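You operate a simulated robot arm through the tools that you are given. There is no shell and no other tool. Be economical: measure what you need, move in short steps, check, and stop when the job is done.

Carry out the task below with a simulated robot arm. There is one attempt and no reset: what you move stays moved.

Task
Put the tin labelled "Rings" from the cream bench top on the shelf under the cream bench and the tin that says "Seals" on the shelf under the navy bench. Open the chiller door, take the pink jar and leave it on the bottom chiller shelf, then shut the door. Put the bottle marked "26-31" from the cream bench top on the small steel tray. Fetch the blue skimmer and stand it on top of the gripped cream board. Fetch the holed blue plate and set it on the ledge of the square steel tank. Do these in any order. Set down upright: tin, pink jar, bottle, blue skimmer.

Only the result counts: the job must be done as asked and must still hold three seconds after the hand-in. Knocking over, shifting, dropping, spilling or breaking anything else fails it. A push-on lid holds only when it is set on centred and level and pressed home; a screw cap is set on level and turned clockwise until tight.

Robot
A 7-joint arm with a fingered hand on a trunk, on a base that drives. Base frame: it is fixed to the floor where the robot stands at the start and does not move with it; the origin is under the middle of the robot, x ahead of it, y to its left, z up; the surface under the hand at the start is at about z = 74. Lengths are in cm, angles in degrees, forces in N, time in s.
With the tool pointing down near the work surface it reaches from about 22 to 76 cm from the robot's upright axis, wherever it stands. Its first joint turns from -166.0 to 166.0 degrees. Places, roughly: blue skimmer (9x9x24 cm) [100, -100, 80]; bottom chiller shelf [10, -370, 60]; chiller door [10, -350, 100]; cream tin, green tin, orange tin, purple tin [50, -25, 75]; gripped cream board (16x12x4 cm) [40, 300, 90]; holed blue plate (10x11x4 cm) [60, -110, 70]; ledge of the square steel tank (21x42 cm) [510, -256, 64]; pink jar (7x7x11 cm) [50, 30, 80]; shelf under the cream bench [70, -50, 20]; shelf under the navy bench [-150, 80, 20]; small blue glass bottle, small green glass bottle [50, -25, 75]; small steel tray (15x12x2 cm) [60, -70, 70]. Payload 4 kg.
The tool frame sits at the grasp point between the pads (the TCP): z along the fingers, y along the line on which they close. The tips reach 2.8 cm beyond it. The gripper opens to 16.8 cm. The gripper's body begins 7.9 cm behind the TCP. The gripper is a hand of 4 fingers: y runs from the thumb to the fingers, the wrist lies at [0, 0, -24.9] in the tool frame, and closing takes about 1.5 s.
Orientation is told as [roll, pitch, yaw] about the base's x, y, z axes, in that order, counted from this pose: with the fingers straight down and closing along the base's y, the tool's x points along the base's -x, its y along +y and its z along -z.

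Tools
- The arm moves only by the tool play_rows. Its argument "moves" is a list of rows, each a list of 6 numbers: the shift along the tool's x, y, z in cm, then the turn, a rotation vector about the tool's x, y, z in degrees. In form: [[x, y, z, ax, ay, az], ...]. A call has 1 to 12 rows; each row shifts and turns the commanded pose from where the row before left it, along the tool's axes as they then stand. "claw" is the finger opening in cm, from 0 to 16.8, set as the call begins (left out, the last holds). Rows are played at 5 a second. More than 5 cm and 8.6 degrees between two rows, or a gripper value outside its range, and nothing of the call is played. A pose out of reach is approached as far as the arm can. The call stops where the force on the tool passes 40 N (or 10 N more than at its start, if that is more) or the arm is blocked; 0.2 s more then pass. The fingers move at their own pace (about 15.3 cm/s each) and stop on an object; they squeeze with about 23 N. The grip force told is the motor's: it shows also when the fingers shut on nothing. Time passes only in rows, and 0.2 s behind the last, so rows that do not move let the fingers close. The reply holds the time, the measured pose of the TCP, the force on the tool along the base axes, the opening and the grip force, in the units named above and with some noise, with the torque about the TCP (base axes, N m) and any sound that the robot's microphone picked up.
- Cameras (640 x 400 px; columns grow to the right, rows downward): "scene" is now at [0.79, 14.19, 146.96]; the picture's right is [-0.29, -0.96, 0.00], its down [-0.78, 0.24, -0.58] and it looks along [0.55, -0.17, -0.82] (base axes); focal length 258 px, centre (320, 200). "wrist" rides on the gripper at [6, -6, -11] in the tool frame; the picture's right is [0.71, 0.71, 0.00], its down [-0.56, 0.56, -0.61] and it looks along [-0.43, 0.43, 0.79] (tool axes); focal length 265 px, centre (320, 200). There is no depth. A picture from a camera that has moved, and an enlarged one, comes with that camera's place and axes in the base frame and with its lens.
- camera(camera): a new picture of that camera. The clock stands still meanwhile.
- move_column(by): slides the trunk up (or, below 0, down) by that many cm; the arm and the scene camera ride with it, the base frame stays. It gives what a move gives, with no picture.
- drive_base(legs): drives the robot by 1 to 6 legs, each [ahead, turn to the left] in cm and degrees, along the robot's own axes; the way and the turn of a leg run together, so that a leg with both is an arc; at most 150 cm and 180 degrees a leg. The arm and the cameras ride along, it lands a little off, and it stops where it bumps. It gives what a move gives.
- set_fingers(finger1, finger2, finger3, thumb_bend): sets how far each is bent, from 0 (flat) to 1 (curled in); at 0.3 the hand is open as for a grip, at 0.7 the pads meet at the TCP. One left out holds its place. A second passes; each finger stops where it meets its share of the squeeze, and holds until it gets a number again. A gripper value or a shape takes the hand back. It gives what a move gives, with no picture; readings hold the bend of each and the force on the fingers (four entries, about 0 where the hand has none), thumb and palm.
- set_grasp(shape): the hand has 4 fingers and takes this shape, open, in about a second: jaw (thumb against the fingers, like two jaws); tri (thumb and two fingers); tip (a fingertip pinch); poke (one finger out to press); point (the index stretched); flat (the hand flat); cup (the hand cupped); fist (a fist). The gripper value then closes the fingers along that shape, each until it touches; the sizes above hold for jaw. It gives what a move gives, with no picture.
- head_to(pan, tilt): turns the head with the scene camera to pan (to the left, within 155 degrees either way) and tilt (down, from -29 to 69), counted from straight ahead of the robot. It gives what a move gives.
- zoom(camera, box): a new picture of the part [left, top, right, bottom] of that camera's present view, enlarged. The clock stands still meanwhile.
- sign_off(): hands the job in; it is judged then, once.

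Work in short steps. Places have to be worked out from the pictures, the camera data and where the tool is seen: move nearer, look again, correct. Check each grasp and each placing, and mend what went wrong. You have 207 turns and 184 pictures in all, those below and enlarged ones among them. Open the gripper and draw the arm clear of the work before you hand the job in, unless the task says otherwise.

The tools are called after ">>>" as name(argument=value, ...) on one line, values as JSON. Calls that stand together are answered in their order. play_rows: Moves the arm, as the interface text tells. Its arguments: {"type":"object","properties":{"moves":{"type":"array","items":{"type":"array","items":{"type":"number"}}},"claw":{"type":"number"}},"required":["moves"]} The other tools are called the same way: move_column (by) slides the trunk up or down; set_grasp (shape) gives the hand a shape; set_fingers (finger1, finger2, finger3, thumb_bend) moves the fingers one by one; drive_base (legs) drives the base; head_to (pan, tilt) turns the head that bears the scene camera; camera (camera) takes a picture; zoom (camera, box) takes an enlarged picture of a part of a camera's view; sign_off () hands the job in.

At the start:

```text
clock: 0.0
tcp_pos: [38.39, 4.08, 100.25]
ee_rot: [-0.1, 0.0, 0.0]
force: [0.0, 0.8, -0.3]
torque: [0.03, -0.03, 0.03]
width: 16.82
gripper_force: 0.1
shape: jaw
bend: [0.3, 0.3, 0.3, 0.3]
finger forces: [0.1, 0.0, 0.1, 0.0, 0.1, 0.1]
trunk travel left (down, up): [-50.0, 9.0]
robot x, y, heading: [-0.08, 0.02, 0.1]
head pan, tilt: [-17.1, 54.6]
```

scene: 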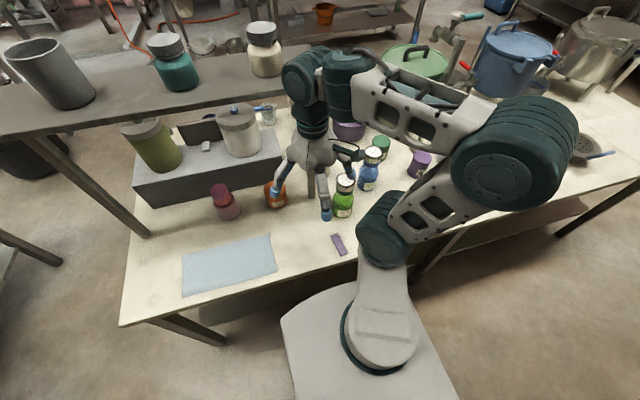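
wrist: 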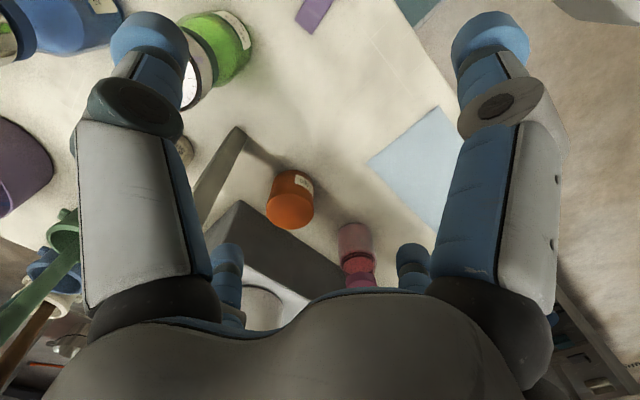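

I start by looking closely at the bench objects to read labels.

>>> zoom(camera="scene", box=[180, 100, 440, 262])

>>> zoom(camera="scene", box=[420, 60, 640, 200])

```text
2.46 times, centred on (310, 181) of scene
camera zoom: at [0.79, 14.19, 146.96], right [-0.29, -0.96, 0.0], down [-0.78, 0.24, -0.58], along [0.55, -0.17, -0.82], focal length 634 px, centre (345, 247)
```

zoom: 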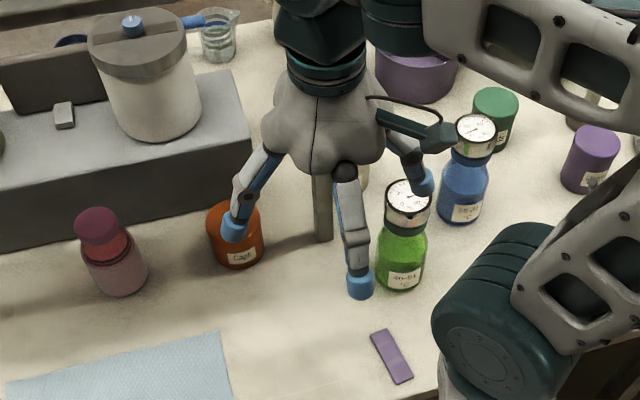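

```text
2.86 times, centred on (530, 130) of scene
camera zoom: at [0.79, 14.19, 146.96], right [-0.29, -0.96, 0.0], down [-0.78, 0.24, -0.58], along [0.55, -0.17, -0.82], focal length 736 px, centre (-280, 400)
```

zoom: 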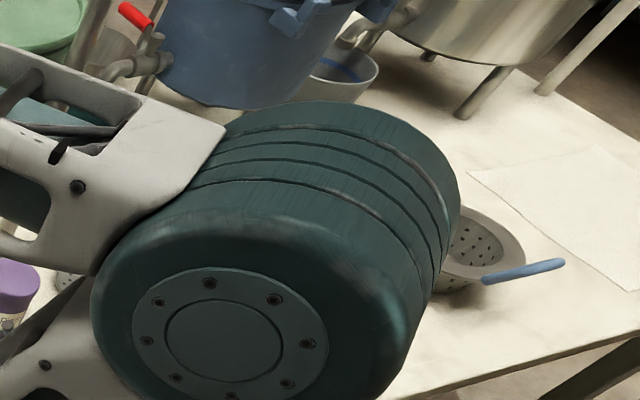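

The arm hides part of the bench; I turn the head to survey the surroundings.

>>> head_to(pan=-60, tilt=40)

>>> camera(camera="scene")

>>> head_to(pan=-100, tilt=15)

>>> camera(camera="scene")

>>> head_to(pan=80, tilt=15)

>>> camera(camera="scene")

>>> head_to(pan=150, tilt=25)

>>> camera(camera="scene")

```text
clock: 1.1
tcp_pos: [38.45, 4.09, 100.27]
ee_rot: [-0.1, 0.0, 0.0]
force: [0.1, -0.4, 1.3]
torque: [0.0, -0.01, 0.0]
width: 16.8
gripper_force: 0.0
shape: jaw
bend: [0.3, 0.3, 0.3, 0.3]
finger forces: [0.1, 0.0, 0.1, 0.1, 0.0, 0.1]
trunk travel left (down, up): [-50.0, 9.0]
robot x, y, heading: [0.21, 0.02, 0.1]
head pan, tilt: [-60.0, 40.0]
```

```text
179 pictures are left
camera scene: at [-1.88, 8.96, 148.98], right [-0.87, -0.5, 0.0], down [-0.32, 0.56, -0.77], along [0.38, -0.66, -0.64], focal length 258 px, centre (320, 200)
```

scene: 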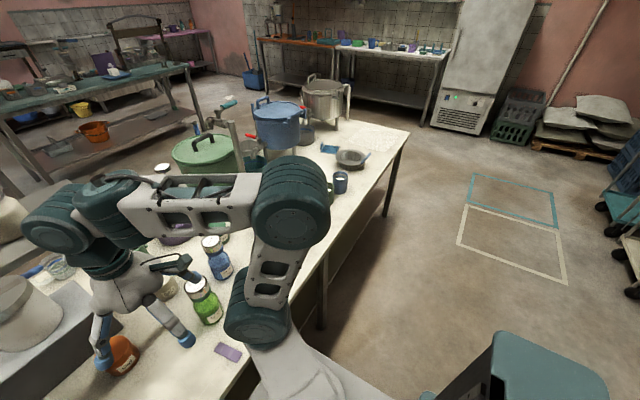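

```text
clock: 2.2
tcp_pos: [38.49, 4.1, 100.16]
ee_rot: [0.0, 0.1, 0.1]
force: [-0.3, -0.2, 0.4]
torque: [0.0, 0.01, 0.0]
width: 16.81
gripper_force: 0.0
shape: jaw
bend: [0.3, 0.3, 0.3, 0.3]
finger forces: [0.1, 0.1, 0.0, 0.0, 0.0, 0.1]
trunk travel left (down, up): [-50.0, 9.0]
robot x, y, heading: [0.24, 0.1, -0.1]
head pan, tilt: [-100.0, 15.0]
```

```text
178 pictures are left
camera scene: at [-7.75, 7.12, 152.93], right [-0.98, 0.17, 0.0], down [0.04, 0.26, -0.97], along [-0.17, -0.95, -0.26], focal length 258 px, centre (320, 200)
```

scene: 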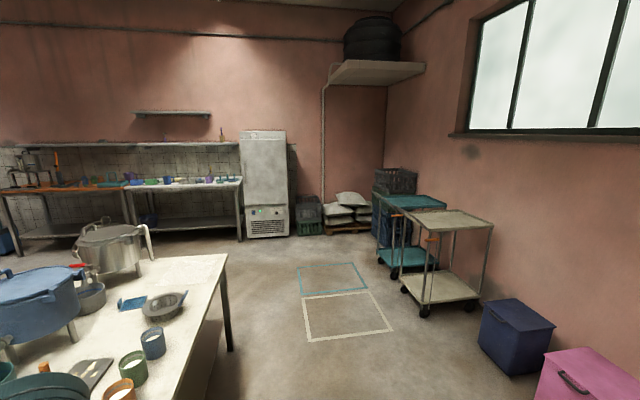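

```text
clock: 4.9
tcp_pos: [38.38, 3.97, 100.17]
ee_rot: [0.0, 0.0, 0.0]
force: [-0.3, -0.7, 0.2]
torque: [-0.02, 0.04, -0.02]
width: 16.81
gripper_force: 0.1
shape: jaw
bend: [0.3, 0.3, 0.3, 0.3]
finger forces: [0.1, 0.0, 0.0, 0.0, 0.0, 0.1]
trunk travel left (down, up): [-50.0, 9.0]
robot x, y, heading: [-0.01, -0.2, 0.3]
head pan, tilt: [80.0, 15.0]
```

```text
177 pictures are left
camera scene: at [-4.51, 25.52, 152.94], right [0.98, -0.17, 0.0], down [-0.05, -0.25, -0.97], along [0.17, 0.95, -0.26], focal length 258 px, centre (320, 200)
```

scene: 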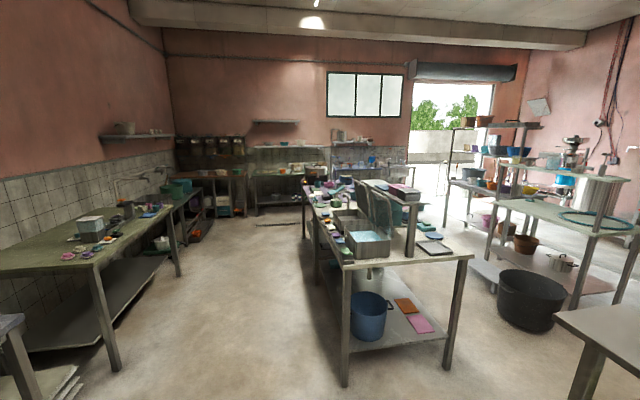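

```text
clock: 6.3
tcp_pos: [38.41, 4.09, 100.24]
ee_rot: [-0.1, 0.1, -0.1]
force: [0.0, 0.4, -0.2]
torque: [0.03, 0.01, 0.0]
width: 16.79
gripper_force: 0.1
shape: jaw
bend: [0.3, 0.3, 0.3, 0.3]
finger forces: [0.0, 0.0, 0.0, 0.1, 0.1, 0.1]
trunk travel left (down, up): [-50.0, 9.0]
robot x, y, heading: [0.05, -0.12, -0.2]
head pan, tilt: [150.0, 25.0]
```

```text
176 pictures are left
camera scene: at [-14.11, 20.93, 151.32], right [0.5, 0.87, 0.0], down [0.37, -0.21, -0.91], along [-0.78, 0.45, -0.42], focal length 258 px, centre (320, 200)
```

scene: 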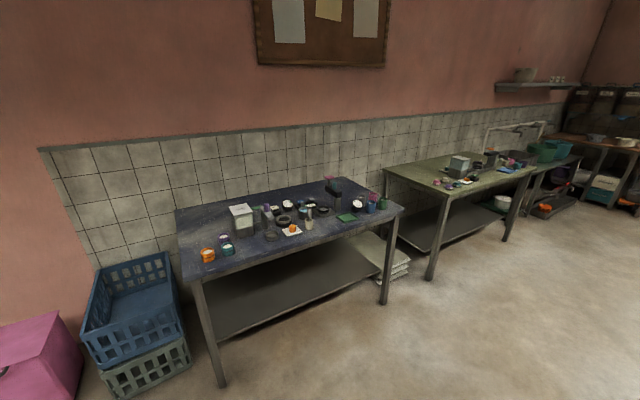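

The survey gave the room layout. Now I look at the right half of the bench, with zooms for the labels.

>>> head_to(pan=-40, tilt=45)

>>> zoom(camera="scene", box=[100, 180, 340, 330])

>>> zoom(camera="scene", box=[280, 40, 520, 190])

>>> zoom(camera="wrist", box=[0, 0, 320, 200])

```text
clock: 9.1
tcp_pos: [38.38, 4.09, 100.21]
ee_rot: [0.0, 0.1, 0.0]
force: [-0.5, 1.0, -0.2]
torque: [-0.01, 0.03, -0.03]
width: 16.79
gripper_force: 0.1
shape: jaw
bend: [0.3, 0.3, 0.3, 0.3]
finger forces: [0.0, 0.0, 0.0, 0.0, 0.1, 0.0]
trunk travel left (down, up): [-50.0, 9.0]
robot x, y, heading: [0.26, 0.52, -0.0]
head pan, tilt: [-40.0, 45.0]
```

```text
2.67 times, centred on (220, 255) of scene
camera zoom: at [0.09, 11.09, 148.26], right [-0.64, -0.77, 0.0], down [-0.54, 0.45, -0.71], along [0.54, -0.45, -0.71], focal length 687 px, centre (587, 53)
```

zoom: 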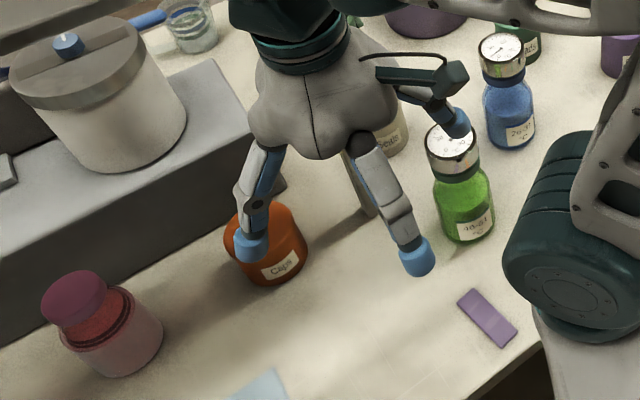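

```text
2.67 times, centred on (400, 115) of scene
camera zoom: at [0.09, 11.09, 148.26], right [-0.64, -0.77, 0.0], down [-0.54, 0.45, -0.71], along [0.54, -0.45, -0.71], focal length 687 px, centre (107, 427)
```

zoom: 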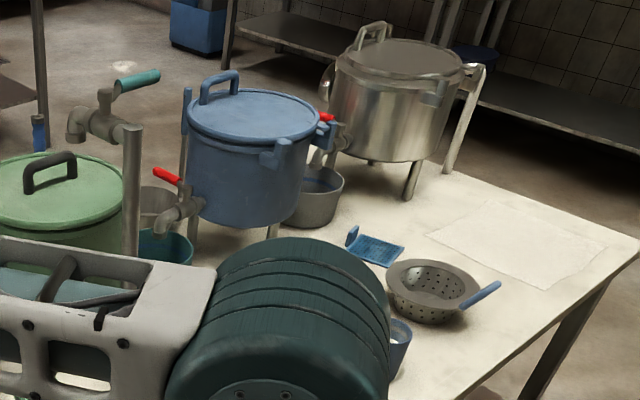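

```text
2.00 times, centred on (160, 100) of wrist
camera zoom: at [32.3, -1.89, 111.2], right [-0.71, 0.71, 0.0], down [0.56, 0.56, 0.61], along [0.43, 0.43, -0.79], focal length 531 px, centre (640, 400)
```

zoom: 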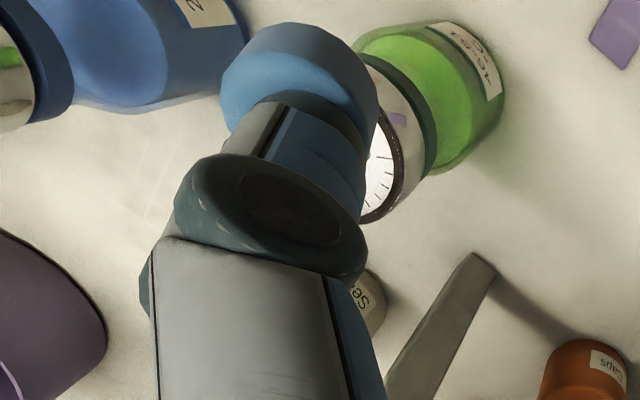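

Seals is the cream tin, Caps the orange; the blue bottle seems "26-31". I back off and move right along the bench to see the rest unobstructed.

>>> drive_base(legs=[[-30, 0], [0, -90], [75, 0], [0, 90]])

>>> head_to(pan=0, tilt=35)

>>> camera(camera="scene")

```text
clock: 22.4
tcp_pos: [7.69, -69.81, 100.18]
ee_rot: [0.0, 0.0, 0.2]
force: [0.0, 1.1, -0.2]
torque: [0.01, 0.05, -0.02]
width: 16.76
gripper_force: 0.1
shape: jaw
bend: [0.3, 0.3, 0.3, 0.3]
finger forces: [0.1, 0.0, 0.0, 0.1, 0.1, 0.0]
trunk travel left (down, up): [-50.0, 9.0]
robot x, y, heading: [-30.56, -74.26, 0.6]
head pan, tilt: [-40.0, 45.0]
```

```text
clock: 23.5
tcp_pos: [7.83, -69.85, 100.31]
ee_rot: [0.0, -0.1, 0.2]
force: [-0.3, 0.2, 0.0]
torque: [-0.02, 0.0, 0.02]
width: 16.8
gripper_force: 0.1
shape: jaw
bend: [0.3, 0.3, 0.3, 0.3]
finger forces: [0.0, 0.1, 0.1, 0.0, 0.1, 0.0]
trunk travel left (down, up): [-50.0, 9.0]
robot x, y, heading: [-30.66, -74.02, 0.2]
head pan, tilt: [0.0, 35.0]
```

```text
172 pictures are left
camera scene: at [-28.09, -57.77, 149.74], right [0.0, -1.0, 0.0], down [-0.57, 0.0, -0.82], along [0.82, 0.0, -0.57], focal length 258 px, centre (320, 200)
```

scene: 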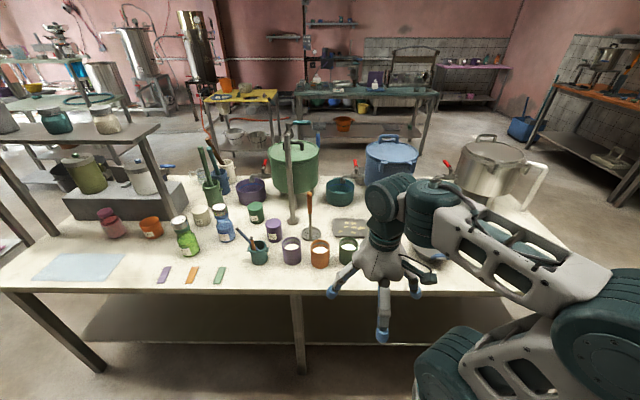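

>>> zoom(camera="scene", box=[160, 130, 400, 280])

>>> zoom(camera="scene", box=[180, 180, 300, 255])

>>> zoom(camera="scene", box=[400, 130, 560, 290])

```text
2.67 times, centred on (280, 205) of scene
camera zoom: at [-28.09, -57.77, 149.74], right [0.0, -1.0, 0.0], down [-0.57, 0.0, -0.82], along [0.82, 0.0, -0.57], focal length 687 px, centre (427, 187)
```

zoom: 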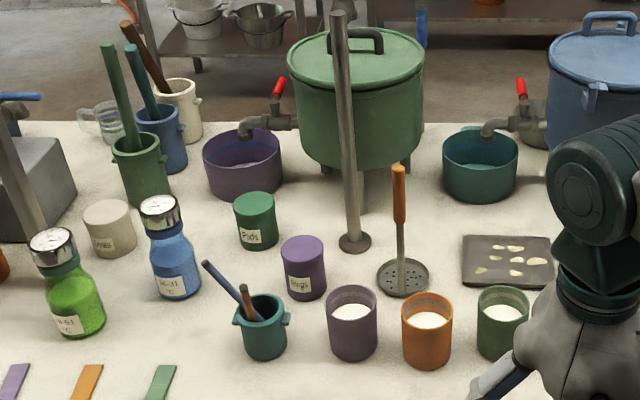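

```text
5.33 times, centred on (240, 218) of scene
camera zoom: at [-28.09, -57.77, 149.74], right [0.0, -1.0, 0.0], down [-0.57, 0.0, -0.82], along [0.82, 0.0, -0.57], focal length 1374 px, centre (747, 107)
```

zoom: 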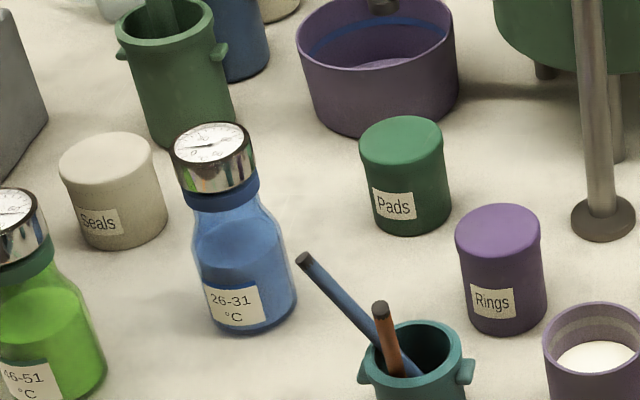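

```text
2.50 times, centred on (480, 210) of scene
camera zoom: at [-28.09, -57.77, 149.74], right [0.0, -1.0, 0.0], down [-0.57, 0.0, -0.82], along [0.82, 0.0, -0.57], focal length 644 px, centre (-80, 175)
```

zoom: 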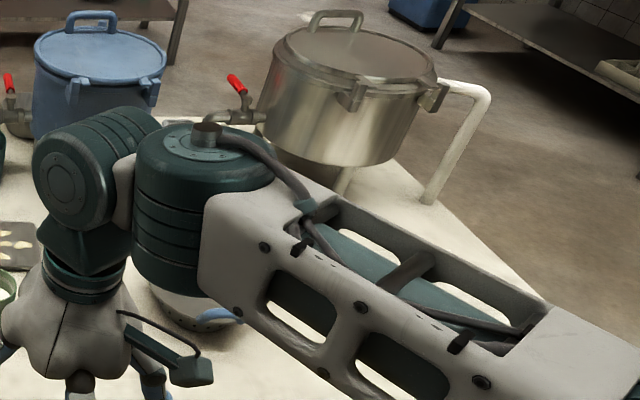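

The purple tin is "Rings" at about [53,-38], blue bottle "26-31" at about [53,-17], tray at about [58,-71], Seals at [63,-3]. I position the robot in front for the Rings tin.

>>> drive_base(legs=[[0, 90], [50, 0], [0, -90], [12, 0]])

>>> head_to(pan=-20, tilt=50)

>>> camera(camera="scene")

```text
clock: 35.0
tcp_pos: [19.28, -20.4, 100.27]
ee_rot: [0.1, -0.1, -0.2]
force: [0.9, 0.0, -0.4]
torque: [0.03, 0.0, 0.0]
width: 16.79
gripper_force: 0.1
shape: jaw
bend: [0.3, 0.3, 0.3, 0.3]
finger forces: [0.0, 0.1, 0.1, 0.0, 0.0, 0.0]
trunk travel left (down, up): [-50.0, 9.0]
robot x, y, heading: [-19.09, -24.46, -0.3]
head pan, tilt: [0.0, 35.0]
```

```text
clock: 35.8
tcp_pos: [19.13, -20.21, 100.19]
ee_rot: [0.0, 0.0, -0.3]
force: [0.1, 0.8, 0.2]
torque: [0.0, -0.01, -0.01]
width: 16.8
gripper_force: 0.1
shape: jaw
bend: [0.3, 0.3, 0.3, 0.3]
finger forces: [0.0, 0.1, 0.1, 0.0, 0.1, 0.0]
trunk travel left (down, up): [-50.0, 9.0]
robot x, y, heading: [-18.84, -24.25, -0.2]
head pan, tilt: [-20.0, 50.0]
```

```text
168 pictures are left
camera scene: at [-17.97, -10.58, 147.57], right [-0.34, -0.94, 0.0], down [-0.72, 0.26, -0.64], along [0.6, -0.22, -0.77], focal length 258 px, centre (320, 200)
```

scene: 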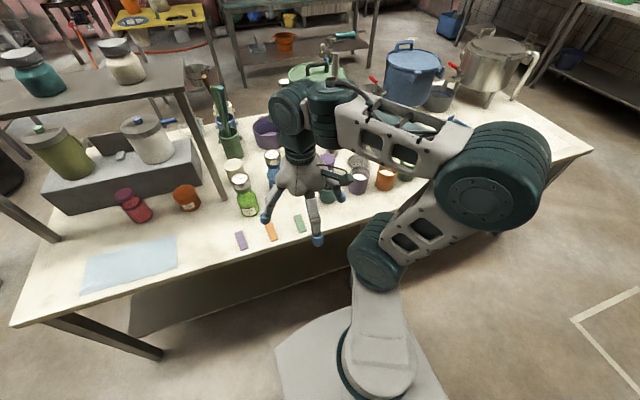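

Moving 8 cm ahead and tilting the hand 35° forward so that it can later reach onto the low shelf.

>>> drive_base(legs=[[8, 0]])

>>> play_rows(moves=[[0, 0, 0, 0, -7, 0], [0, 0, 0, 0, -7, 0], [0, 0, 0, 0, -7, 0], [0, 0, 0, 0, -7, 0], [0, 0, 0, 0, -7, 0], [0, 0, 0, 0, 0, 0]], claw=12)

```text
clock: 36.9
tcp_pos: [27.46, -20.19, 100.2]
ee_rot: [0.0, 0.0, -0.2]
force: [0.4, 0.1, 0.0]
torque: [0.01, 0.02, 0.0]
width: 16.8
gripper_force: 0.1
shape: jaw
bend: [0.3, 0.3, 0.3, 0.3]
finger forces: [0.0, 0.0, 0.1, 0.1, 0.0, 0.1]
trunk travel left (down, up): [-50.0, 9.0]
robot x, y, heading: [-10.9, -24.19, -0.2]
head pan, tilt: [-20.0, 50.0]
```

```text
clock: 38.2
tcp_pos: [27.51, -20.2, 100.27]
ee_rot: [0.1, -35.0, -0.2]
force: [-0.6, -0.2, 0.4]
torque: [0.03, -0.01, 0.0]
width: 12.07
gripper_force: 0.0
shape: jaw
bend: [0.25, 0.25, 0.25, 0.25]
finger forces: [0.1, 0.0, 0.0, 0.0, 0.1, 0.0]
trunk travel left (down, up): [-50.0, 9.0]
robot x, y, heading: [-10.91, -24.03, -0.1]
head pan, tilt: [-20.0, 50.0]
```

Moving above the Rings tin.

>>> play_rows(moves=[[-2.57, -2.49, 2.73, 0, 0, 0], [-2.57, -2.49, 2.73, 0, 0, 0], [-2.57, -2.49, 2.73, 0, 0, 0], [-2.57, -2.49, 2.73, 0, 0, 0], [-2.57, -2.49, 2.73, 0, 0, 0], [-2.57, -2.49, 2.73, 0, 0, 0], [-2.57, -2.49, 2.73, 0, 0, 0], [0, 0, 0, 0, 0, 0]])

>>> camera(camera="scene")

>>> camera(camera="wrist")

```text
clock: 40.0
tcp_pos: [53.03, -37.9, 94.88]
ee_rot: [0.0, -35.0, -0.1]
force: [0.1, -0.1, 0.0]
torque: [0.01, -0.01, -0.01]
width: 12.02
gripper_force: 0.0
shape: jaw
bend: [0.25, 0.25, 0.25, 0.25]
finger forces: [0.0, 0.1, 0.0, 0.0, 0.1, 0.1]
trunk travel left (down, up): [-50.0, 9.0]
robot x, y, heading: [-11.16, -24.3, -0.4]
head pan, tilt: [-20.0, 50.0]
```

```text
167 pictures are left
camera scene: at [-9.93, -10.63, 147.57], right [-0.34, -0.94, 0.0], down [-0.72, 0.26, -0.64], along [0.6, -0.22, -0.77], focal length 258 px, centre (320, 200)
```

scene: 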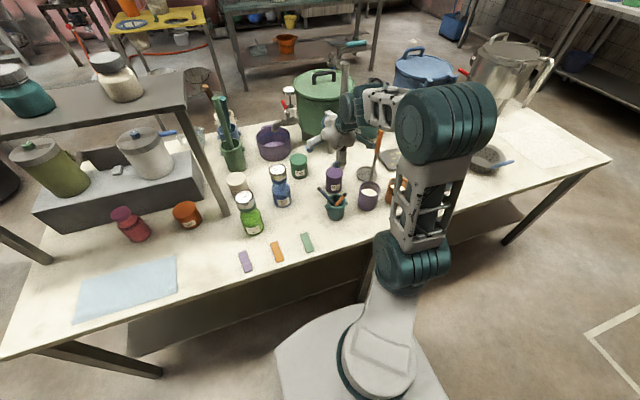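

```text
166 pictures are left
camera wrist: at [41.69, -43.85, 100.45], right [-0.58, 0.71, -0.41], down [0.11, 0.56, 0.82], along [0.81, 0.43, -0.4], focal length 265 px, centre (320, 200)
```

wrist: 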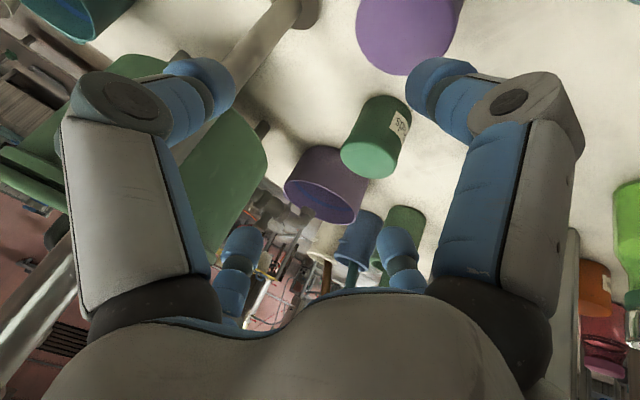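

Cross-checking the tin's location with a zoom from this closer viewpoint.

>>> zoom(camera="scene", box=[260, 130, 420, 230])

```text
4.00 times, centred on (340, 180) of scene
camera zoom: at [-9.93, -10.63, 147.57], right [-0.34, -0.94, 0.0], down [-0.72, 0.26, -0.64], along [0.6, -0.22, -0.77], focal length 1030 px, centre (240, 280)
```

zoom: 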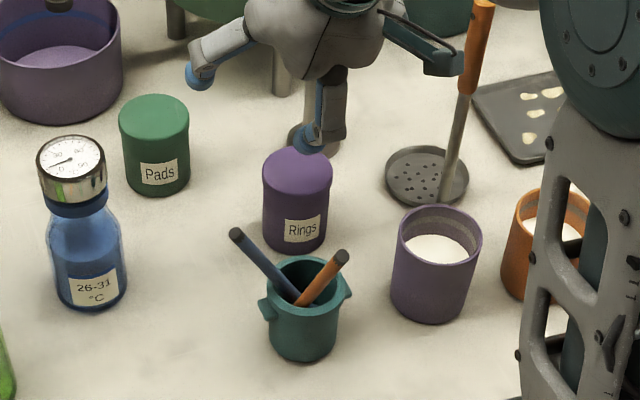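

The tin centre is at [51.3,-38.8], top z 82. Correct and descend around it.

>>> play_rows(moves=[[1.39, -0.9, -0.98, 0, 0, 0], [2.2, 0, 3.15, 0, 0, 0], [2.2, 0, 3.15, 0, 0, 0], [2.2, 0, 3.15, 0, 0, 0], [2.2, 0, 3.15, 0, 0, 0], [0, 0, 0, 0, 0, 0]])

>>> zoom(camera="scene", box=[260, 130, 420, 230])

```text
clock: 41.5
tcp_pos: [51.2, -38.84, 79.73]
ee_rot: [-0.1, -35.3, -0.1]
force: [-3.4, -0.1, 17.6]
torque: [0.01, 0.84, -0.04]
width: 11.6
gripper_force: 0.1
shape: jaw
bend: [0.3, 0.25, 0.25, 0.25]
finger forces: [17.6, 0.1, 0.0, 0.0, 0.1, 0.1]
trunk travel left (down, up): [-50.0, 9.0]
robot x, y, heading: [-11.36, -24.49, -0.4]
head pan, tilt: [-20.0, 50.0]
```

```text
4.00 times, centred on (340, 180) of scene
camera zoom: at [-10.17, -10.58, 147.59], right [-0.35, -0.94, 0.0], down [-0.72, 0.26, -0.64], along [0.6, -0.22, -0.77], focal length 1030 px, centre (240, 280)
```

zoom: 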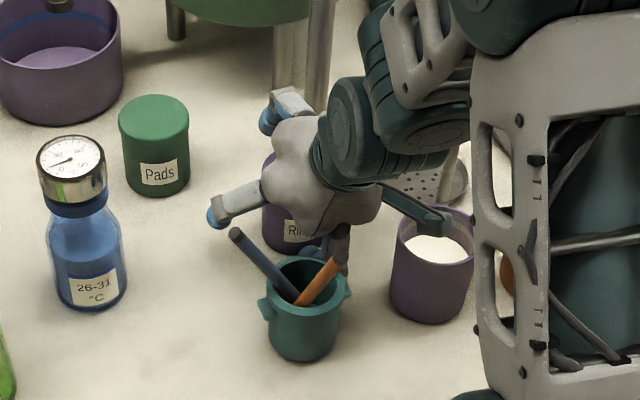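

Finger 1 touches the bench; I rise 1 cm and then close on the tin.

>>> play_rows(moves=[[-0.57, 0, -0.82, 0, 0, 0], [0, 0, 0, 0, 0, 0]])

>>> zoom(camera="wrist", box=[0, 0, 640, 400])

```text
clock: 42.0
tcp_pos: [51.29, -38.77, 80.45]
ee_rot: [0.0, -34.9, -0.2]
force: [0.3, 0.3, 1.5]
torque: [0.04, 0.06, -0.01]
width: 11.96
gripper_force: 0.1
shape: jaw
bend: [0.26, 0.25, 0.25, 0.25]
finger forces: [1.1, 0.0, 0.0, 0.0, 0.0, 0.0]
trunk travel left (down, up): [-50.0, 9.0]
robot x, y, heading: [-10.95, -24.39, -0.3]
head pan, tilt: [-20.0, 50.0]
```

```text
1.00 times, centred on (320, 200) of wrist (not enlarged: the box is as wide or as high as the picture)
camera zoom: at [39.89, -44.69, 86.07], right [-0.58, 0.71, -0.4], down [0.11, 0.56, 0.82], along [0.81, 0.43, -0.4], focal length 265 px, centre (320, 200)
```

zoom: 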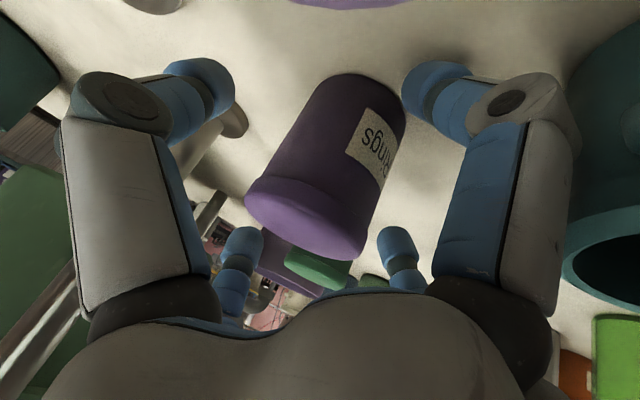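

The hand closes radially from four sides, so with the tilt I'll pinch the tin only with finger 2 and thumb.

>>> set_fingers(finger2=0.7, thumb_bend=0.7)

>>> camera(camera="wrist")

```text
clock: 43.0
tcp_pos: [51.29, -38.77, 80.65]
ee_rot: [-0.1, -35.0, -0.2]
force: [0.3, -0.4, 1.0]
torque: [0.03, -0.01, -0.01]
width: 5.83
gripper_force: 11.6
shape: fingers
bend: [0.25, 0.51, 0.25, 0.63]
finger forces: [0.7, 10.6, 0.1, 0.0, 11.8, 0.1]
trunk travel left (down, up): [-50.0, 9.0]
robot x, y, heading: [-10.94, -24.6, -0.2]
head pan, tilt: [-20.0, 50.0]
```

```text
162 pictures are left
camera wrist: at [39.92, -44.73, 86.12], right [-0.58, 0.71, -0.41], down [0.11, 0.56, 0.82], along [0.81, 0.43, -0.4], focal length 265 px, centre (320, 200)
```

wrist: 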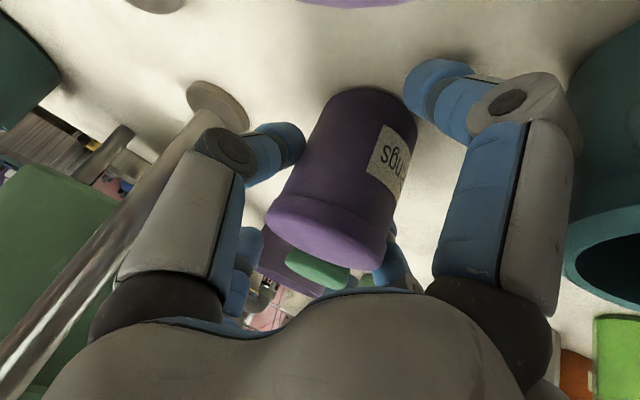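

Both pinch at ~11 N. Lift 8 cm and check the tin stays upright.

>>> play_rows(moves=[[-1.15, 0, -1.64, 0, 0, 0], [-1.15, 0, -1.64, 0, 0, 0], [-1.15, 0, -1.64, 0, 0, 0], [-1.15, 0, -1.64, 0, 0, 0], [0, 0, 0, 0, 0, 0], [0, 0, 0, 0, 0, 0]])

>>> camera(camera="wrist")

>>> zoom(camera="scene", box=[260, 100, 420, 200])

```text
clock: 44.5
tcp_pos: [51.3, -38.9, 88.61]
ee_rot: [0.0, -34.9, -0.2]
force: [0.1, 0.0, -1.7]
torque: [-0.02, 0.0, 0.01]
width: 5.85
gripper_force: 11.5
shape: fingers
bend: [0.25, 0.51, 0.25, 0.63]
finger forces: [0.1, 11.0, 0.1, 0.0, 11.3, 0.1]
trunk travel left (down, up): [-50.0, 9.0]
robot x, y, heading: [-10.87, -24.38, 0.0]
head pan, tilt: [-20.0, 50.0]
```

```text
161 pictures are left
camera wrist: at [39.87, -44.71, 94.09], right [-0.58, 0.71, -0.41], down [0.11, 0.56, 0.82], along [0.81, 0.43, -0.4], focal length 265 px, centre (320, 200)
```

wrist: 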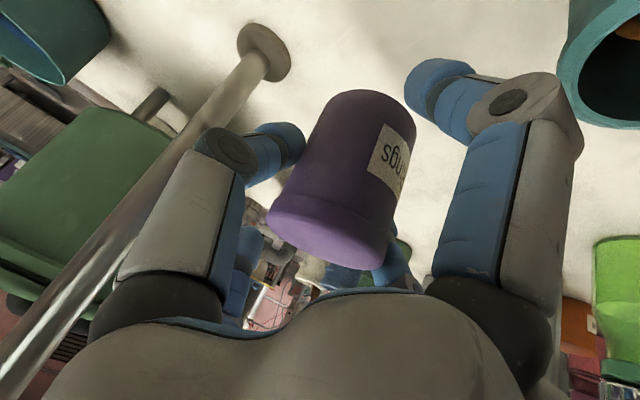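

```text
4.00 times, centred on (340, 150) of scene
camera zoom: at [-9.93, -10.63, 147.57], right [-0.34, -0.94, 0.0], down [-0.72, 0.26, -0.64], along [0.6, -0.22, -0.77], focal length 1030 px, centre (240, 400)
```

zoom: 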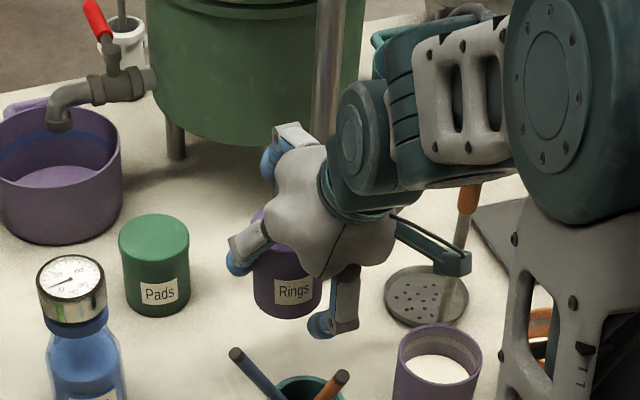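

The tin (≈0.2 kg) is held upright. Raise the trunk, back away from the bench, and shift the arm left to avoid the bench's middle leg.

>>> move_column(by=8)

>>> drive_base(legs=[[-38, 0]])

>>> play_rows(moves=[[0, 4, 0, 0, 0, 0], [0, 4, 0, 0, 0, 0], [0, 4, 0, 0, 0, 0], [0, 4, 0, 0, 0, 0], [0, 0, 0, 0, 0, 0]])

>>> move_column(by=-58)

>>> head_to(pan=0, tilt=45)

>>> camera(camera="scene")

>>> camera(camera="wrist")

```text
clock: 45.6
tcp_pos: [51.18, -38.75, 96.49]
ee_rot: [0.0, -35.0, -0.2]
force: [-0.5, 0.2, -2.0]
torque: [-0.02, -0.01, -0.01]
width: 5.86
gripper_force: 11.2
shape: fingers
bend: [0.25, 0.51, 0.25, 0.63]
finger forces: [0.0, 11.0, 0.1, 0.0, 11.3, 0.1]
trunk travel left (down, up): [-58.0, 1.0]
robot x, y, heading: [-11.29, -24.47, -0.2]
head pan, tilt: [-20.0, 50.0]
```

```text
clock: 48.0
tcp_pos: [12.82, -38.82, 96.48]
ee_rot: [0.0, -35.0, -0.2]
force: [0.3, -0.7, -0.8]
torque: [-0.05, 0.02, 0.03]
width: 5.86
gripper_force: 11.7
shape: fingers
bend: [0.25, 0.51, 0.25, 0.63]
finger forces: [0.1, 11.0, 0.0, 0.0, 11.3, 0.0]
trunk travel left (down, up): [-58.0, 1.0]
robot x, y, heading: [-49.25, -24.04, -0.5]
head pan, tilt: [-20.0, 50.0]
```

```text
clock: 49.2
tcp_pos: [13.06, -22.82, 96.48]
ee_rot: [0.1, -35.0, -0.3]
force: [-0.2, 0.4, -2.8]
torque: [-0.05, 0.04, 0.01]
width: 5.86
gripper_force: 11.4
shape: fingers
bend: [0.25, 0.51, 0.25, 0.63]
finger forces: [0.0, 11.0, 0.0, 0.0, 11.5, 0.0]
trunk travel left (down, up): [-58.0, 1.0]
robot x, y, heading: [-49.6, -24.43, -0.1]
head pan, tilt: [-20.0, 50.0]
```

```text
refused: -58 is not a number from -40 to 40
```

```text
clock: 50.1
tcp_pos: [13.04, -22.86, 96.37]
ee_rot: [0.1, -35.0, -0.3]
force: [-0.1, -0.1, -2.1]
torque: [-0.04, 0.02, 0.01]
width: 5.85
gripper_force: 10.5
shape: fingers
bend: [0.25, 0.51, 0.25, 0.63]
finger forces: [0.1, 11.0, 0.0, 0.1, 11.5, 0.0]
trunk travel left (down, up): [-58.0, 1.0]
robot x, y, heading: [-49.35, -24.15, -0.4]
head pan, tilt: [0.0, 45.0]
```

```text
159 pictures are left
camera scene: at [-47.3, -7.8, 156.25], right [-0.01, -1.0, 0.0], down [-0.71, 0.0, -0.71], along [0.71, -0.01, -0.71], focal length 258 px, centre (320, 200)
```

scene: 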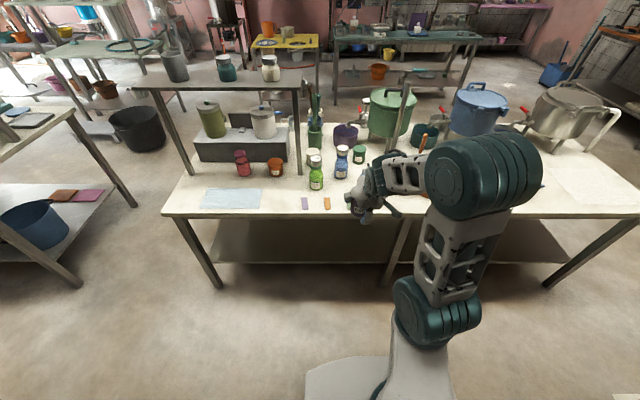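

```text
158 pictures are left
camera wrist: at [1.63, -28.76, 102.02], right [-0.57, 0.71, -0.41], down [0.11, 0.56, 0.82], along [0.81, 0.43, -0.4], focal length 265 px, centre (320, 200)
```

wrist: 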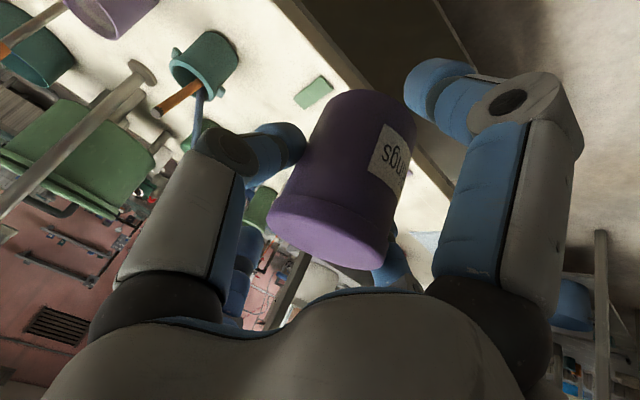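

Lowering the trunk in two steps.

>>> move_column(by=-40)

>>> move_column(by=-18)

>>> camera(camera="scene")

>>> camera(camera="wrist")

```text
clock: 53.9
tcp_pos: [13.03, -22.78, 56.44]
ee_rot: [0.0, -35.1, -0.3]
force: [-0.7, 0.0, -2.1]
torque: [-0.05, 0.01, -0.01]
width: 5.85
gripper_force: 11.1
shape: fingers
bend: [0.25, 0.51, 0.25, 0.63]
finger forces: [0.0, 11.0, 0.0, 0.1, 11.4, 0.0]
trunk travel left (down, up): [-18.0, 41.0]
robot x, y, heading: [-49.32, -24.04, -0.6]
head pan, tilt: [0.0, 45.0]
```

```text
clock: 55.9
tcp_pos: [12.91, -22.85, 38.38]
ee_rot: [0.0, -34.9, -0.2]
force: [-0.1, -0.4, -1.2]
torque: [-0.01, 0.01, 0.01]
width: 5.84
gripper_force: 11.1
shape: fingers
bend: [0.25, 0.51, 0.25, 0.63]
finger forces: [0.1, 11.0, 0.1, 0.0, 11.2, 0.0]
trunk travel left (down, up): [0.0, 59.0]
robot x, y, heading: [-49.55, -24.23, -0.5]
head pan, tilt: [0.0, 45.0]
```

```text
157 pictures are left
camera scene: at [-47.31, -7.8, 98.26], right [-0.01, -1.0, 0.0], down [-0.71, 0.0, -0.71], along [0.71, 0.0, -0.71], focal length 258 px, centre (320, 200)
```

scene: 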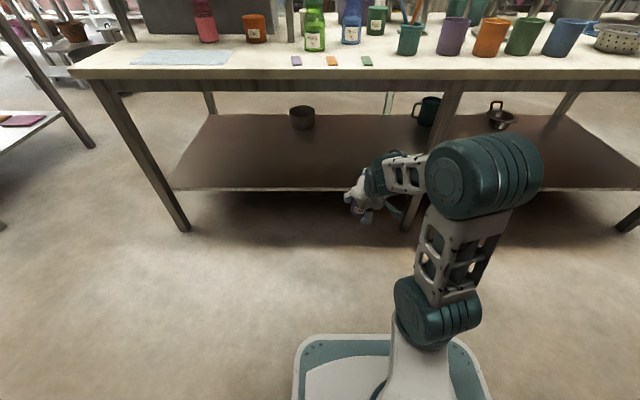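

```text
156 pictures are left
camera wrist: at [1.62, -28.77, 44.02], right [-0.57, 0.71, -0.41], down [0.11, 0.56, 0.82], along [0.81, 0.43, -0.4], focal length 265 px, centre (320, 200)
```

wrist: 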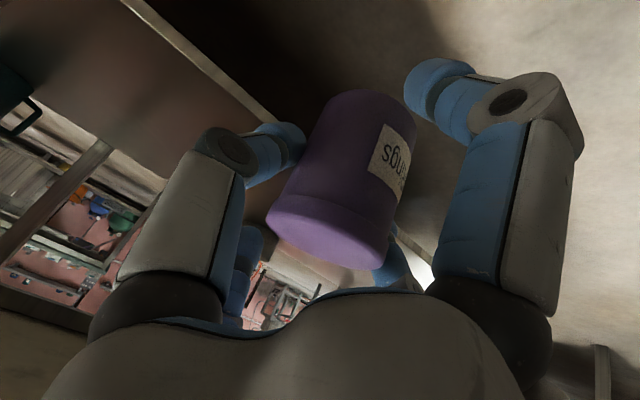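

The shelf front edge is at x≈37. I lower the hand slightly, then drive ahead so the tin is over the shelf.

>>> play_rows(moves=[[1.5, 0, 2.2, 0, 0, 0], [1.5, 0, 2.2, 0, 0, 0], [0, 0, 0, 0, 0, 0]])

>>> drive_base(legs=[[32, 0]])

>>> camera(camera="scene")

>>> camera(camera="wrist")

```text
clock: 56.7
tcp_pos: [13.17, -22.81, 33.06]
ee_rot: [0.0, -35.0, -0.4]
force: [-0.4, 0.3, -3.0]
torque: [-0.01, 0.0, 0.01]
width: 5.86
gripper_force: 10.9
shape: fingers
bend: [0.25, 0.51, 0.25, 0.63]
finger forces: [0.1, 10.9, 0.1, 0.0, 11.3, 0.0]
trunk travel left (down, up): [0.0, 59.0]
robot x, y, heading: [-49.65, -24.3, -0.3]
head pan, tilt: [0.0, 45.0]
```

```text
clock: 58.9
tcp_pos: [45.51, -22.65, 33.15]
ee_rot: [0.1, -35.0, 0.0]
force: [0.3, 0.1, -2.6]
torque: [0.0, 0.01, 0.02]
width: 5.87
gripper_force: 11.2
shape: fingers
bend: [0.25, 0.51, 0.25, 0.63]
finger forces: [0.0, 11.1, 0.0, 0.0, 11.3, 0.0]
trunk travel left (down, up): [0.0, 59.0]
robot x, y, heading: [-16.92, -24.36, -0.1]
head pan, tilt: [0.0, 45.0]
```

```text
155 pictures are left
camera scene: at [-15.02, -7.9, 98.25], right [0.0, -1.0, 0.0], down [-0.71, 0.0, -0.71], along [0.71, 0.0, -0.71], focal length 258 px, centre (320, 200)
```

scene: 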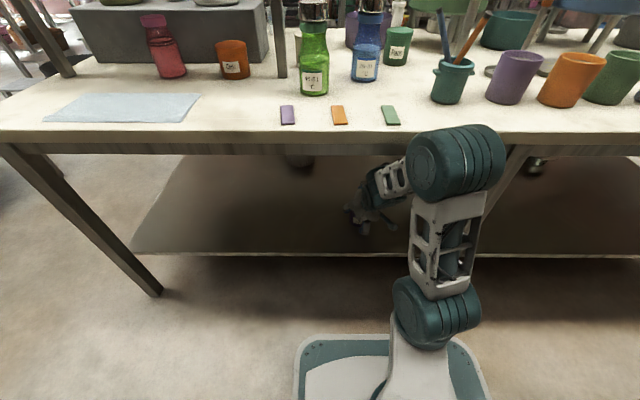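

```text
154 pictures are left
camera wrist: at [34.12, -28.55, 38.66], right [-0.58, 0.71, -0.41], down [0.11, 0.56, 0.82], along [0.81, 0.43, -0.4], focal length 265 px, centre (320, 200)
```

wrist: 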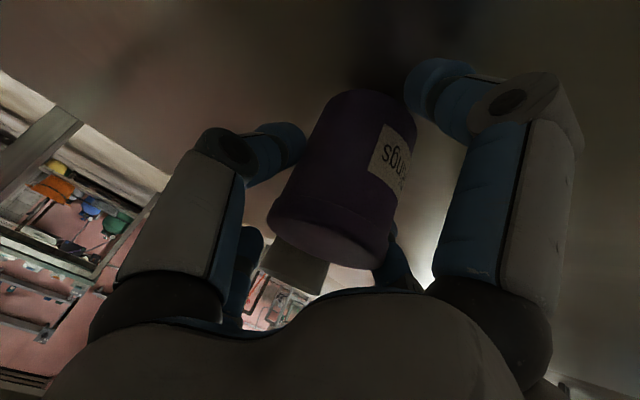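

Over the shelf with clearance. Lowering carefully.

>>> play_rows(moves=[[1.15, 0, 1.64, 0, 0, 0], [1.15, 0, 1.64, 0, 0, 0], [0.4, 0, 0.57, 0, 0, 0], [0, 0, 0, 0, 0, 0]])

>>> play_rows(moves=[[0.29, 0, 0.41, 0, 0, 0], [0.17, 0, 0.25, 0, 0, 0], [0, 0, 0, 0, 0, 0]])

```text
clock: 59.4
tcp_pos: [45.97, -22.68, 30.67]
ee_rot: [0.0, -36.2, -0.2]
force: [-9.3, -1.5, 32.4]
torque: [-0.14, 1.54, 0.05]
width: 4.6
gripper_force: 28.2
shape: fingers
bend: [0.82, 0.51, 0.25, 0.64]
finger forces: [33.9, 11.3, 0.1, 0.0, 11.7, 0.0]
trunk travel left (down, up): [0.0, 59.0]
robot x, y, heading: [-17.01, -24.44, -0.1]
head pan, tilt: [0.0, 45.0]
stopped in row 2: the force on the tool passed its limit at 52 N (the readings are from after the stop); the commanded pose is now the measured one
```

```text
clock: 59.8
tcp_pos: [46.17, -22.57, 30.51]
ee_rot: [0.1, -36.8, -0.3]
force: [-9.4, -0.8, 31.6]
torque: [-0.1, 1.53, 0.05]
width: 4.55
gripper_force: 28.8
shape: fingers
bend: [0.82, 0.51, 0.25, 0.64]
finger forces: [34.8, 11.8, 0.0, 0.0, 11.8, 0.1]
trunk travel left (down, up): [0.0, 59.0]
robot x, y, heading: [-16.83, -23.93, 0.1]
head pan, tilt: [0.0, 45.0]
stopped in row 1: the force on the tool passed its limit at 48 N (the readings are from after the stop); the commanded pose is now the measured one
```

Finger 1 has hit the shelf (so the shelf is higher than 20). I raise 3 cm and look.

>>> play_rows(moves=[[-0.85, 0, -1.23, 0, 0, 0], [-0.85, 0, -1.23, 0, 0, 0], [0, 0, 0, 0, 0, 0]])

>>> camera(camera="wrist")

>>> zoom(camera="scene", box=[300, 140, 460, 260])

```text
clock: 60.5
tcp_pos: [45.83, -22.76, 33.24]
ee_rot: [0.2, -36.2, -0.3]
force: [0.6, 0.4, -2.0]
torque: [-0.07, -0.02, -0.02]
width: 5.79
gripper_force: 10.5
shape: fingers
bend: [0.25, 0.51, 0.25, 0.64]
finger forces: [0.1, 10.4, 0.0, 0.0, 10.4, 0.0]
trunk travel left (down, up): [0.0, 59.0]
robot x, y, heading: [-17.32, -23.89, 0.0]
head pan, tilt: [0.0, 45.0]
```

```text
153 pictures are left
camera wrist: at [34.44, -28.65, 38.5], right [-0.57, 0.71, -0.42], down [0.09, 0.56, 0.83], along [0.82, 0.43, -0.38], focal length 265 px, centre (320, 200)
```

wrist: 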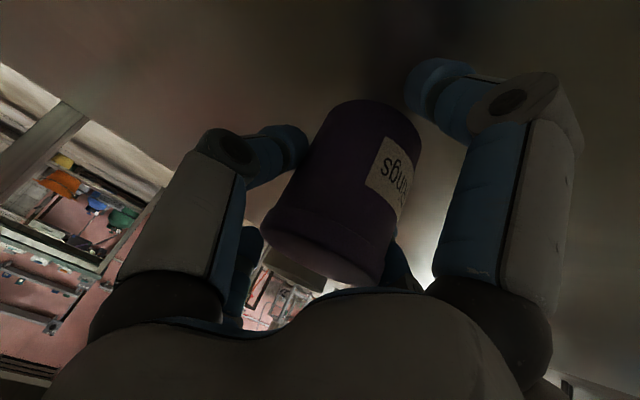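

```text
3.33 times, centred on (380, 200) of scene
camera zoom: at [-15.02, -7.91, 98.25], right [0.0, -1.0, 0.0], down [-0.71, 0.0, -0.71], along [0.71, 0.0, -0.71], focal length 859 px, centre (120, 200)
```

zoom: 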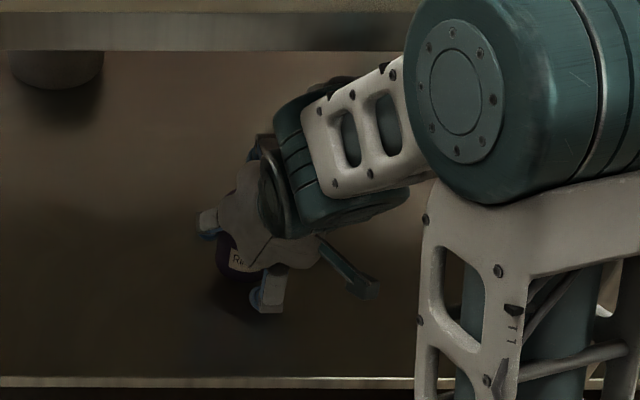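

The tin slid slightly in the grip; the shelf is at z≈24–25. I test flattening finger 1 so it stays clear of the shelf.

>>> set_fingers(finger1=0.0)

>>> camera(camera="wrist")

```text
clock: 61.5
tcp_pos: [45.93, -22.7, 33.15]
ee_rot: [0.0, -36.2, -0.2]
force: [0.2, 0.2, -1.6]
torque: [-0.07, 0.01, 0.0]
width: 11.57
gripper_force: 10.4
shape: fingers
bend: [0.0, 0.51, 0.25, 0.64]
finger forces: [0.0, 10.5, 0.0, 0.1, 10.2, 0.1]
trunk travel left (down, up): [0.0, 59.0]
robot x, y, heading: [-17.0, -24.14, -0.0]
head pan, tilt: [0.0, 45.0]
```

```text
151 pictures are left
camera wrist: at [34.45, -28.65, 38.52], right [-0.57, 0.71, -0.42], down [0.09, 0.56, 0.83], along [0.82, 0.43, -0.38], focal length 265 px, centre (320, 200)
```

wrist: 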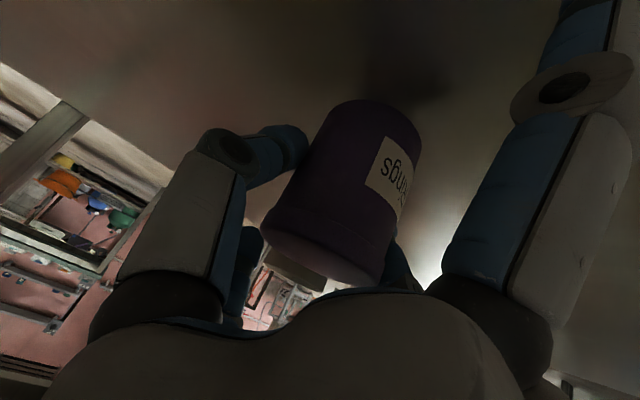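

Flat doesn't help; curl it to 0.42 instead, near but not touching the tin, then lower gently.

>>> set_fingers(finger1=0.42)

>>> play_rows(moves=[[0.57, 0, 0.82, 0, 0, 0], [0.29, 0, 0.41, 0, 0, 0], [0, 0, 0, 0, 0, 0]])

```text
clock: 62.5
tcp_pos: [45.91, -22.75, 33.2]
ee_rot: [0.1, -36.2, -0.4]
force: [0.3, 0.3, -1.5]
torque: [-0.02, -0.01, 0.01]
width: 5.77
gripper_force: 10.9
shape: fingers
bend: [0.42, 0.51, 0.25, 0.64]
finger forces: [0.0, 10.5, 0.0, 0.0, 10.4, 0.1]
trunk travel left (down, up): [0.0, 59.0]
robot x, y, heading: [-16.8, -24.39, -0.0]
head pan, tilt: [0.0, 45.0]
```

```text
clock: 63.4
tcp_pos: [45.95, -22.68, 31.94]
ee_rot: [0.1, -36.4, -0.3]
force: [-6.9, -0.2, 17.5]
torque: [-0.05, 1.21, 0.03]
width: 5.14
gripper_force: 20.9
shape: fingers
bend: [0.44, 0.51, 0.25, 0.64]
finger forces: [21.0, 10.6, 0.1, 0.0, 10.5, 0.1]
trunk travel left (down, up): [0.0, 59.0]
robot x, y, heading: [-16.87, -23.93, -0.1]
head pan, tilt: [0.0, 45.0]
```

Finger 1 contacts again; check visually how far the tin is above the shelf.

>>> zoom(camera="wrist", box=[240, 40, 560, 240])

>>> zoom(camera="scene", box=[335, 180, 399, 220])

```text
2.00 times, centred on (400, 140) of wrist
camera zoom: at [34.52, -28.61, 37.17], right [-0.57, 0.71, -0.42], down [0.09, 0.56, 0.83], along [0.82, 0.43, -0.38], focal length 531 px, centre (160, 320)
```

zoom: 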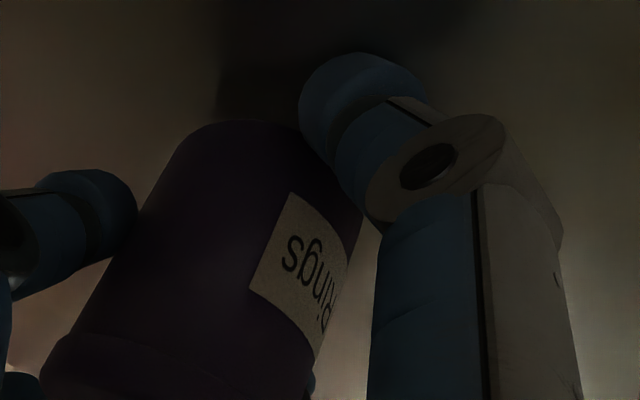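

```text
10.00 times, centred on (367, 200) of scene
camera zoom: at [-15.17, -7.91, 98.29], right [0.0, -1.0, 0.0], down [-0.71, 0.0, -0.71], along [0.71, 0.0, -0.71], focal length 2576 px, centre (-150, 200)
```

zoom: 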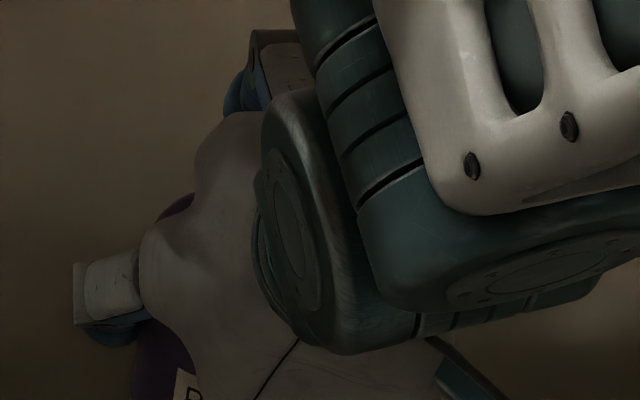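

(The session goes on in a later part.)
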